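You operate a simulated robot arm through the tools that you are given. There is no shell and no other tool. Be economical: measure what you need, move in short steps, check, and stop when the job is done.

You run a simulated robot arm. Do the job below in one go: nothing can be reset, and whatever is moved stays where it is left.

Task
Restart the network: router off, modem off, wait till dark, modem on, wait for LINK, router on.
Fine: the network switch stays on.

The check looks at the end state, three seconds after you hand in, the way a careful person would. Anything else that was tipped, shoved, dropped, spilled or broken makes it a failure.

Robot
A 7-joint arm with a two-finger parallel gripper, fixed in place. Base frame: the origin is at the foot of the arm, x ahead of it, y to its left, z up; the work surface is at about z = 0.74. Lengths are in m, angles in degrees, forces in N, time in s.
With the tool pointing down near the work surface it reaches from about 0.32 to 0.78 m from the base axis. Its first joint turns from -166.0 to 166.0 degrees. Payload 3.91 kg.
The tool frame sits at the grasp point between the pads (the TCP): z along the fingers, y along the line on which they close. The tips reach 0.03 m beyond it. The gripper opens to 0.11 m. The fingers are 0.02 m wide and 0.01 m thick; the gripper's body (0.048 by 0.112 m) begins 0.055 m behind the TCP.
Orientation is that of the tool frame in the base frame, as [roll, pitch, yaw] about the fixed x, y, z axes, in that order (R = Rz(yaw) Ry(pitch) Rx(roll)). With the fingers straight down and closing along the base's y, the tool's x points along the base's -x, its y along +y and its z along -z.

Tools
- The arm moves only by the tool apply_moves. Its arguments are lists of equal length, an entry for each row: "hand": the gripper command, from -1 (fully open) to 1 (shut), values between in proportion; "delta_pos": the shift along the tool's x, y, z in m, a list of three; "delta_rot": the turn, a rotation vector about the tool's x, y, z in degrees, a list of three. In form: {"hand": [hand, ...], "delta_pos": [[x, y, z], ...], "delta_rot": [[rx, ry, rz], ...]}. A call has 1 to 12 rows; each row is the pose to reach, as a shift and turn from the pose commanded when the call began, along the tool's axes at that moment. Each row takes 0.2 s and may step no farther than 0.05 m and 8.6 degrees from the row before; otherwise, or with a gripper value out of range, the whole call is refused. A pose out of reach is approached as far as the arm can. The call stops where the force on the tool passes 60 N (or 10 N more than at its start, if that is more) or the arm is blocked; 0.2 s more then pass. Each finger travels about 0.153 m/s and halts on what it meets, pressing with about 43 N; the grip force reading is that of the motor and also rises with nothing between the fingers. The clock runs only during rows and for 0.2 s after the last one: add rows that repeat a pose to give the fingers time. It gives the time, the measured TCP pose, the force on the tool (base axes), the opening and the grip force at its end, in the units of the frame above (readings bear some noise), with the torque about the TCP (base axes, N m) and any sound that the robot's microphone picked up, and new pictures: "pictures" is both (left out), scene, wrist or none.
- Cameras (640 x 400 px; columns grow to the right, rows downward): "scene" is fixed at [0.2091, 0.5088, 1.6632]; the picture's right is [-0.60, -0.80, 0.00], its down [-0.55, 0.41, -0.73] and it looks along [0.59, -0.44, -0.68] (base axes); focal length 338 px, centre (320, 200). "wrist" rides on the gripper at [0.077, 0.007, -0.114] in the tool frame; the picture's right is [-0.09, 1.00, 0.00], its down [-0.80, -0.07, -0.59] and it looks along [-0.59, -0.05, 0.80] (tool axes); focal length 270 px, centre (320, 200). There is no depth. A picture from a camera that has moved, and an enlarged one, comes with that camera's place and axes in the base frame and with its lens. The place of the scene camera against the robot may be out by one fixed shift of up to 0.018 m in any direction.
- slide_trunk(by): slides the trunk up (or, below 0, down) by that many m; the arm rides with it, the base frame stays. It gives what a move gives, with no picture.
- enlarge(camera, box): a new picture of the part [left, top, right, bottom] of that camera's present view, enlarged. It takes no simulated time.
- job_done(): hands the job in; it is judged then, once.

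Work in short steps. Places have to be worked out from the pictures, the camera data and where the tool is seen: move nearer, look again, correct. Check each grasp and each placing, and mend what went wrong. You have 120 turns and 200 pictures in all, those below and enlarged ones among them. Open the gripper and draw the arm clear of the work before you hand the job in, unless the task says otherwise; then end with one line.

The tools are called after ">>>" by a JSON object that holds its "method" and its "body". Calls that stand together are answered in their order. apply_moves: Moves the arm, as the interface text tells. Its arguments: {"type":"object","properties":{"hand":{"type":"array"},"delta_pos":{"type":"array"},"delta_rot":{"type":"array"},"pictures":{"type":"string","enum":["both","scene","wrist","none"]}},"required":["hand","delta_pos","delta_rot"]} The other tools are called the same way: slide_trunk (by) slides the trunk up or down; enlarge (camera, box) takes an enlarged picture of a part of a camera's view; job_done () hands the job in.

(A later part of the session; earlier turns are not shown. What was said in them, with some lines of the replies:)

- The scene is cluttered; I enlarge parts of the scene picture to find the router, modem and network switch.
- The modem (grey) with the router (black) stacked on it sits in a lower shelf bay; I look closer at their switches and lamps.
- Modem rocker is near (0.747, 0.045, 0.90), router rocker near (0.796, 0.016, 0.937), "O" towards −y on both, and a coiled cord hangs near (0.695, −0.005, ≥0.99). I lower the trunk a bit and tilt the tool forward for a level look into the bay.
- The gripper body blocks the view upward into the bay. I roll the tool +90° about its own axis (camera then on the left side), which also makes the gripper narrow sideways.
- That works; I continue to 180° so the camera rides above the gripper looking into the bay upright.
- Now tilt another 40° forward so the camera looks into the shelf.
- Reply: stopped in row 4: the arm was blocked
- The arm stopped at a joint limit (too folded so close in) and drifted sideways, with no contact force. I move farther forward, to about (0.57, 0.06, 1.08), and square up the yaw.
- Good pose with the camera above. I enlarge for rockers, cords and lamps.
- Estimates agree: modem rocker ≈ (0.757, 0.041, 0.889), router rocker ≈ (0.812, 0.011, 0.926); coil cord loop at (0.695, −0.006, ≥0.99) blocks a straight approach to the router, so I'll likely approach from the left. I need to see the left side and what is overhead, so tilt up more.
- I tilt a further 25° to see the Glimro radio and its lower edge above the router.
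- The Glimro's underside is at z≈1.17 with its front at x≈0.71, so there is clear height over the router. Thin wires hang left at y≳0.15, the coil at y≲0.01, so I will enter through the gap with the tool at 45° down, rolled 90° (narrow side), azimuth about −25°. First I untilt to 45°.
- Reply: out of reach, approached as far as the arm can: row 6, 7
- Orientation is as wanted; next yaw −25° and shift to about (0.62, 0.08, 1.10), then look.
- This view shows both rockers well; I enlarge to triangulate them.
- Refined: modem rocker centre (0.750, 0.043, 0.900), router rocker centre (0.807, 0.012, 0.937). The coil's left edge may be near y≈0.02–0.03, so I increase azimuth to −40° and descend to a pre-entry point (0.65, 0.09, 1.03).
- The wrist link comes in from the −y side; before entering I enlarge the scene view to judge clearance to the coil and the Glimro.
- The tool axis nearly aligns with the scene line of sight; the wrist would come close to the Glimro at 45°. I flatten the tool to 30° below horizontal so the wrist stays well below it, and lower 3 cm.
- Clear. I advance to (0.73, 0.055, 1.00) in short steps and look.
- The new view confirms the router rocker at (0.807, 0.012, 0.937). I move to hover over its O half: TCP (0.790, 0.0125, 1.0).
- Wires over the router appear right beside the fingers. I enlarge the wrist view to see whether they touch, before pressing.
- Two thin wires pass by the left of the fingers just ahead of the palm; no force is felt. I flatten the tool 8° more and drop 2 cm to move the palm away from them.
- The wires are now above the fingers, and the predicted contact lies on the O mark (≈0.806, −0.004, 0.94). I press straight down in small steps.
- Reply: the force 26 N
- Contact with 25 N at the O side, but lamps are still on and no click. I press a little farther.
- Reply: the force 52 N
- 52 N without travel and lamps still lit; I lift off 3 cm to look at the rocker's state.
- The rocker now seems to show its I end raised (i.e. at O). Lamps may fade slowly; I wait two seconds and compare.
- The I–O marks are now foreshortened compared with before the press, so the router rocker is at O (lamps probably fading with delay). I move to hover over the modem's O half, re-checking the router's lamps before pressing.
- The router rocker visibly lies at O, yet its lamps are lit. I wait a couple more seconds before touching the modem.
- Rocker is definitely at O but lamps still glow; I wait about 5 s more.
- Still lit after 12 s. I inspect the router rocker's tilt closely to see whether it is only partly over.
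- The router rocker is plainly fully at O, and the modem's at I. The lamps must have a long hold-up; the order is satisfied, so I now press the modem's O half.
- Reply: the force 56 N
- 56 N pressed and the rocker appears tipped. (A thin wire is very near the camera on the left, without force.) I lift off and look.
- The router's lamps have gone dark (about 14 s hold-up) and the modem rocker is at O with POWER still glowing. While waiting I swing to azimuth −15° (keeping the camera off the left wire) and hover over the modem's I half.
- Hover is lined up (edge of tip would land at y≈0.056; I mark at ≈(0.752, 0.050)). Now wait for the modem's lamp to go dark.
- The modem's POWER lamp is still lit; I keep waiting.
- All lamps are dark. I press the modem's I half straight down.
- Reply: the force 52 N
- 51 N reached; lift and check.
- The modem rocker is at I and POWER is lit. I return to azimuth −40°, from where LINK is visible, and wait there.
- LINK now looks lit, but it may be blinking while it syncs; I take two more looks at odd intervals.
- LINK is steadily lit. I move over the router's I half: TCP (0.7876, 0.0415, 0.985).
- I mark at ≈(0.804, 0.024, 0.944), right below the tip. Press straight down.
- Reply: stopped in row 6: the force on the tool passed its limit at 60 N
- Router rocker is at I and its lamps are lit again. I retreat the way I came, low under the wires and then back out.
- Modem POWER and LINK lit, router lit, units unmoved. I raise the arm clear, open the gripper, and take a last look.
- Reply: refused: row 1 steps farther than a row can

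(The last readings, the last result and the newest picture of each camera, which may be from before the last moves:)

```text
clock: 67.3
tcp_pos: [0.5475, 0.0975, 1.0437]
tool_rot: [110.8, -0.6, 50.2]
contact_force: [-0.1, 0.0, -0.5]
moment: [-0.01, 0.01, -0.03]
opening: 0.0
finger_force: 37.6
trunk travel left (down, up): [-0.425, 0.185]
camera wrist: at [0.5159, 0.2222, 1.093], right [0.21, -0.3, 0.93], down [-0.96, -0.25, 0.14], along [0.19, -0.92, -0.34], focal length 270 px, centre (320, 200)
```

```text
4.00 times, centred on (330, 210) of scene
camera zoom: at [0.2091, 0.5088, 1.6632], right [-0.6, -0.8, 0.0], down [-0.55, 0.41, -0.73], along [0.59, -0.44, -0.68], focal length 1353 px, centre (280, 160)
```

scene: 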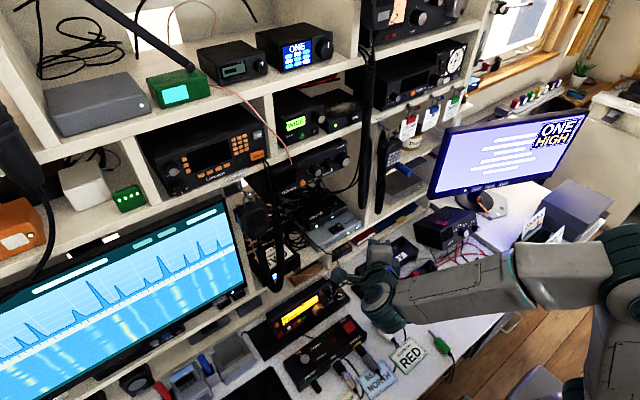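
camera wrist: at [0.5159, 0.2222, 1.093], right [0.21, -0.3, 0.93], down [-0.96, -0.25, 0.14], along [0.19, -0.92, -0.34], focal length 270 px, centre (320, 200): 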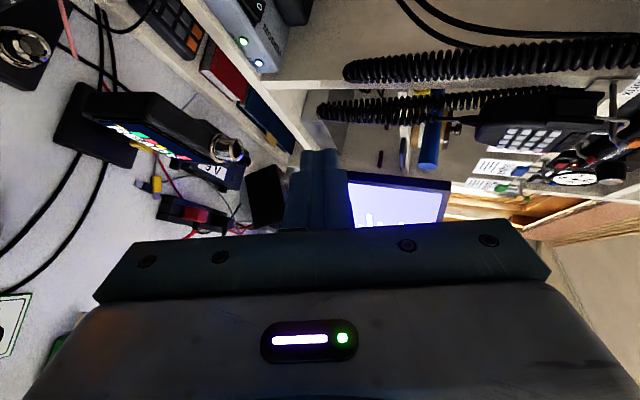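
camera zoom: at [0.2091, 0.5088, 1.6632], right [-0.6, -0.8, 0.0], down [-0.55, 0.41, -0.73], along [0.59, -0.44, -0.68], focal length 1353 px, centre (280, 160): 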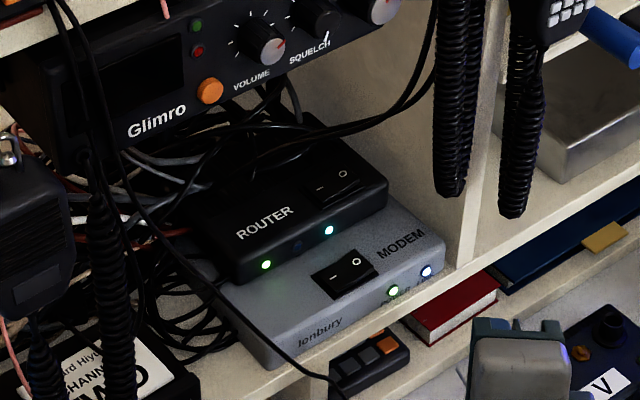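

The step was too long; I repeat with shorter rows.

>>> {"method": "apply_moves", "body": {"hand": [1, 1, 1, 1, -1, -1, -1, -1, -1, -1, -1, -1], "delta_pos": [[0, 0.03, -0.025], [0, 0.06, -0.05], [0, 0.09, -0.075], [0, 0.09, -0.075], [0, 0.09, -0.075], [0, 0.09, -0.075], [0, 0.09, -0.075], [0, 0.09, -0.075], [0, 0.09, -0.075], [0, 0.09, -0.075], [0, 0.09, -0.075], [0, 0.09, -0.075]], "delta_rot": [[0, 0, 0], [0, 0, 0], [0, 0, 0], [0, 0, 0], [0, 0, 0], [0, 0, 0], [0, 0, 0], [0, 0, 0], [0, 0, 0], [0, 0, 0], [0, 0, 0], [0, 0, 0]], "pictures": "scene"}}

>>> {"method": "enlarge", "body": {"camera": "scene", "box": [270, 160, 390, 260]}}

```text
clock: 69.9
tcp_pos: [0.5172, 0.121, 1.1541]
tool_rot: [110.8, -0.6, 50.3]
contact_force: [-0.1, 0.5, 0.2]
moment: [-0.02, -0.04, -0.04]
opening: 0.11
finger_force: 0.1
trunk travel left (down, up): [-0.425, 0.185]
```

scene: 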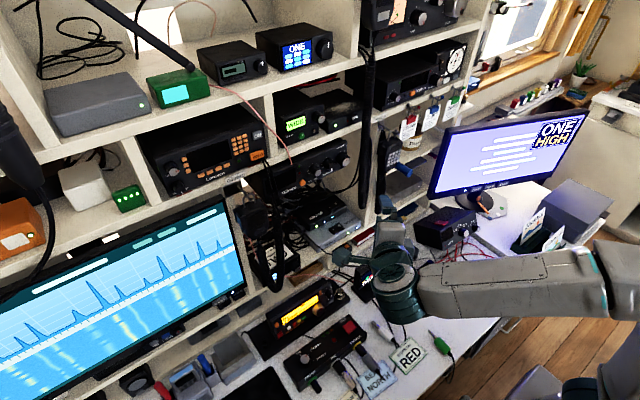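

```text
4.00 times, centred on (330, 210) of scene
camera zoom: at [0.2091, 0.5088, 1.6632], right [-0.6, -0.8, 0.0], down [-0.55, 0.41, -0.73], along [0.59, -0.44, -0.68], focal length 1353 px, centre (280, 160)
```

zoom: 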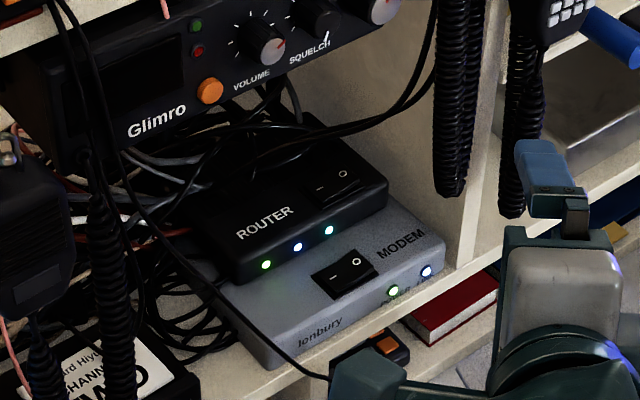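

All lamps on both units are now lit, including the router's middle lamp, which was dark before. The gripper is open, the arm is clear and the network switch was never touched. I hand in.

>>> {"method": "job_done", "body": {}}

```text
The job is handed in.
```

The network is restarted: router off, modem off, all lamps dark, modem on, LINK steady, then router on. Every lamp on both units is now lit, and I left the network switch on.
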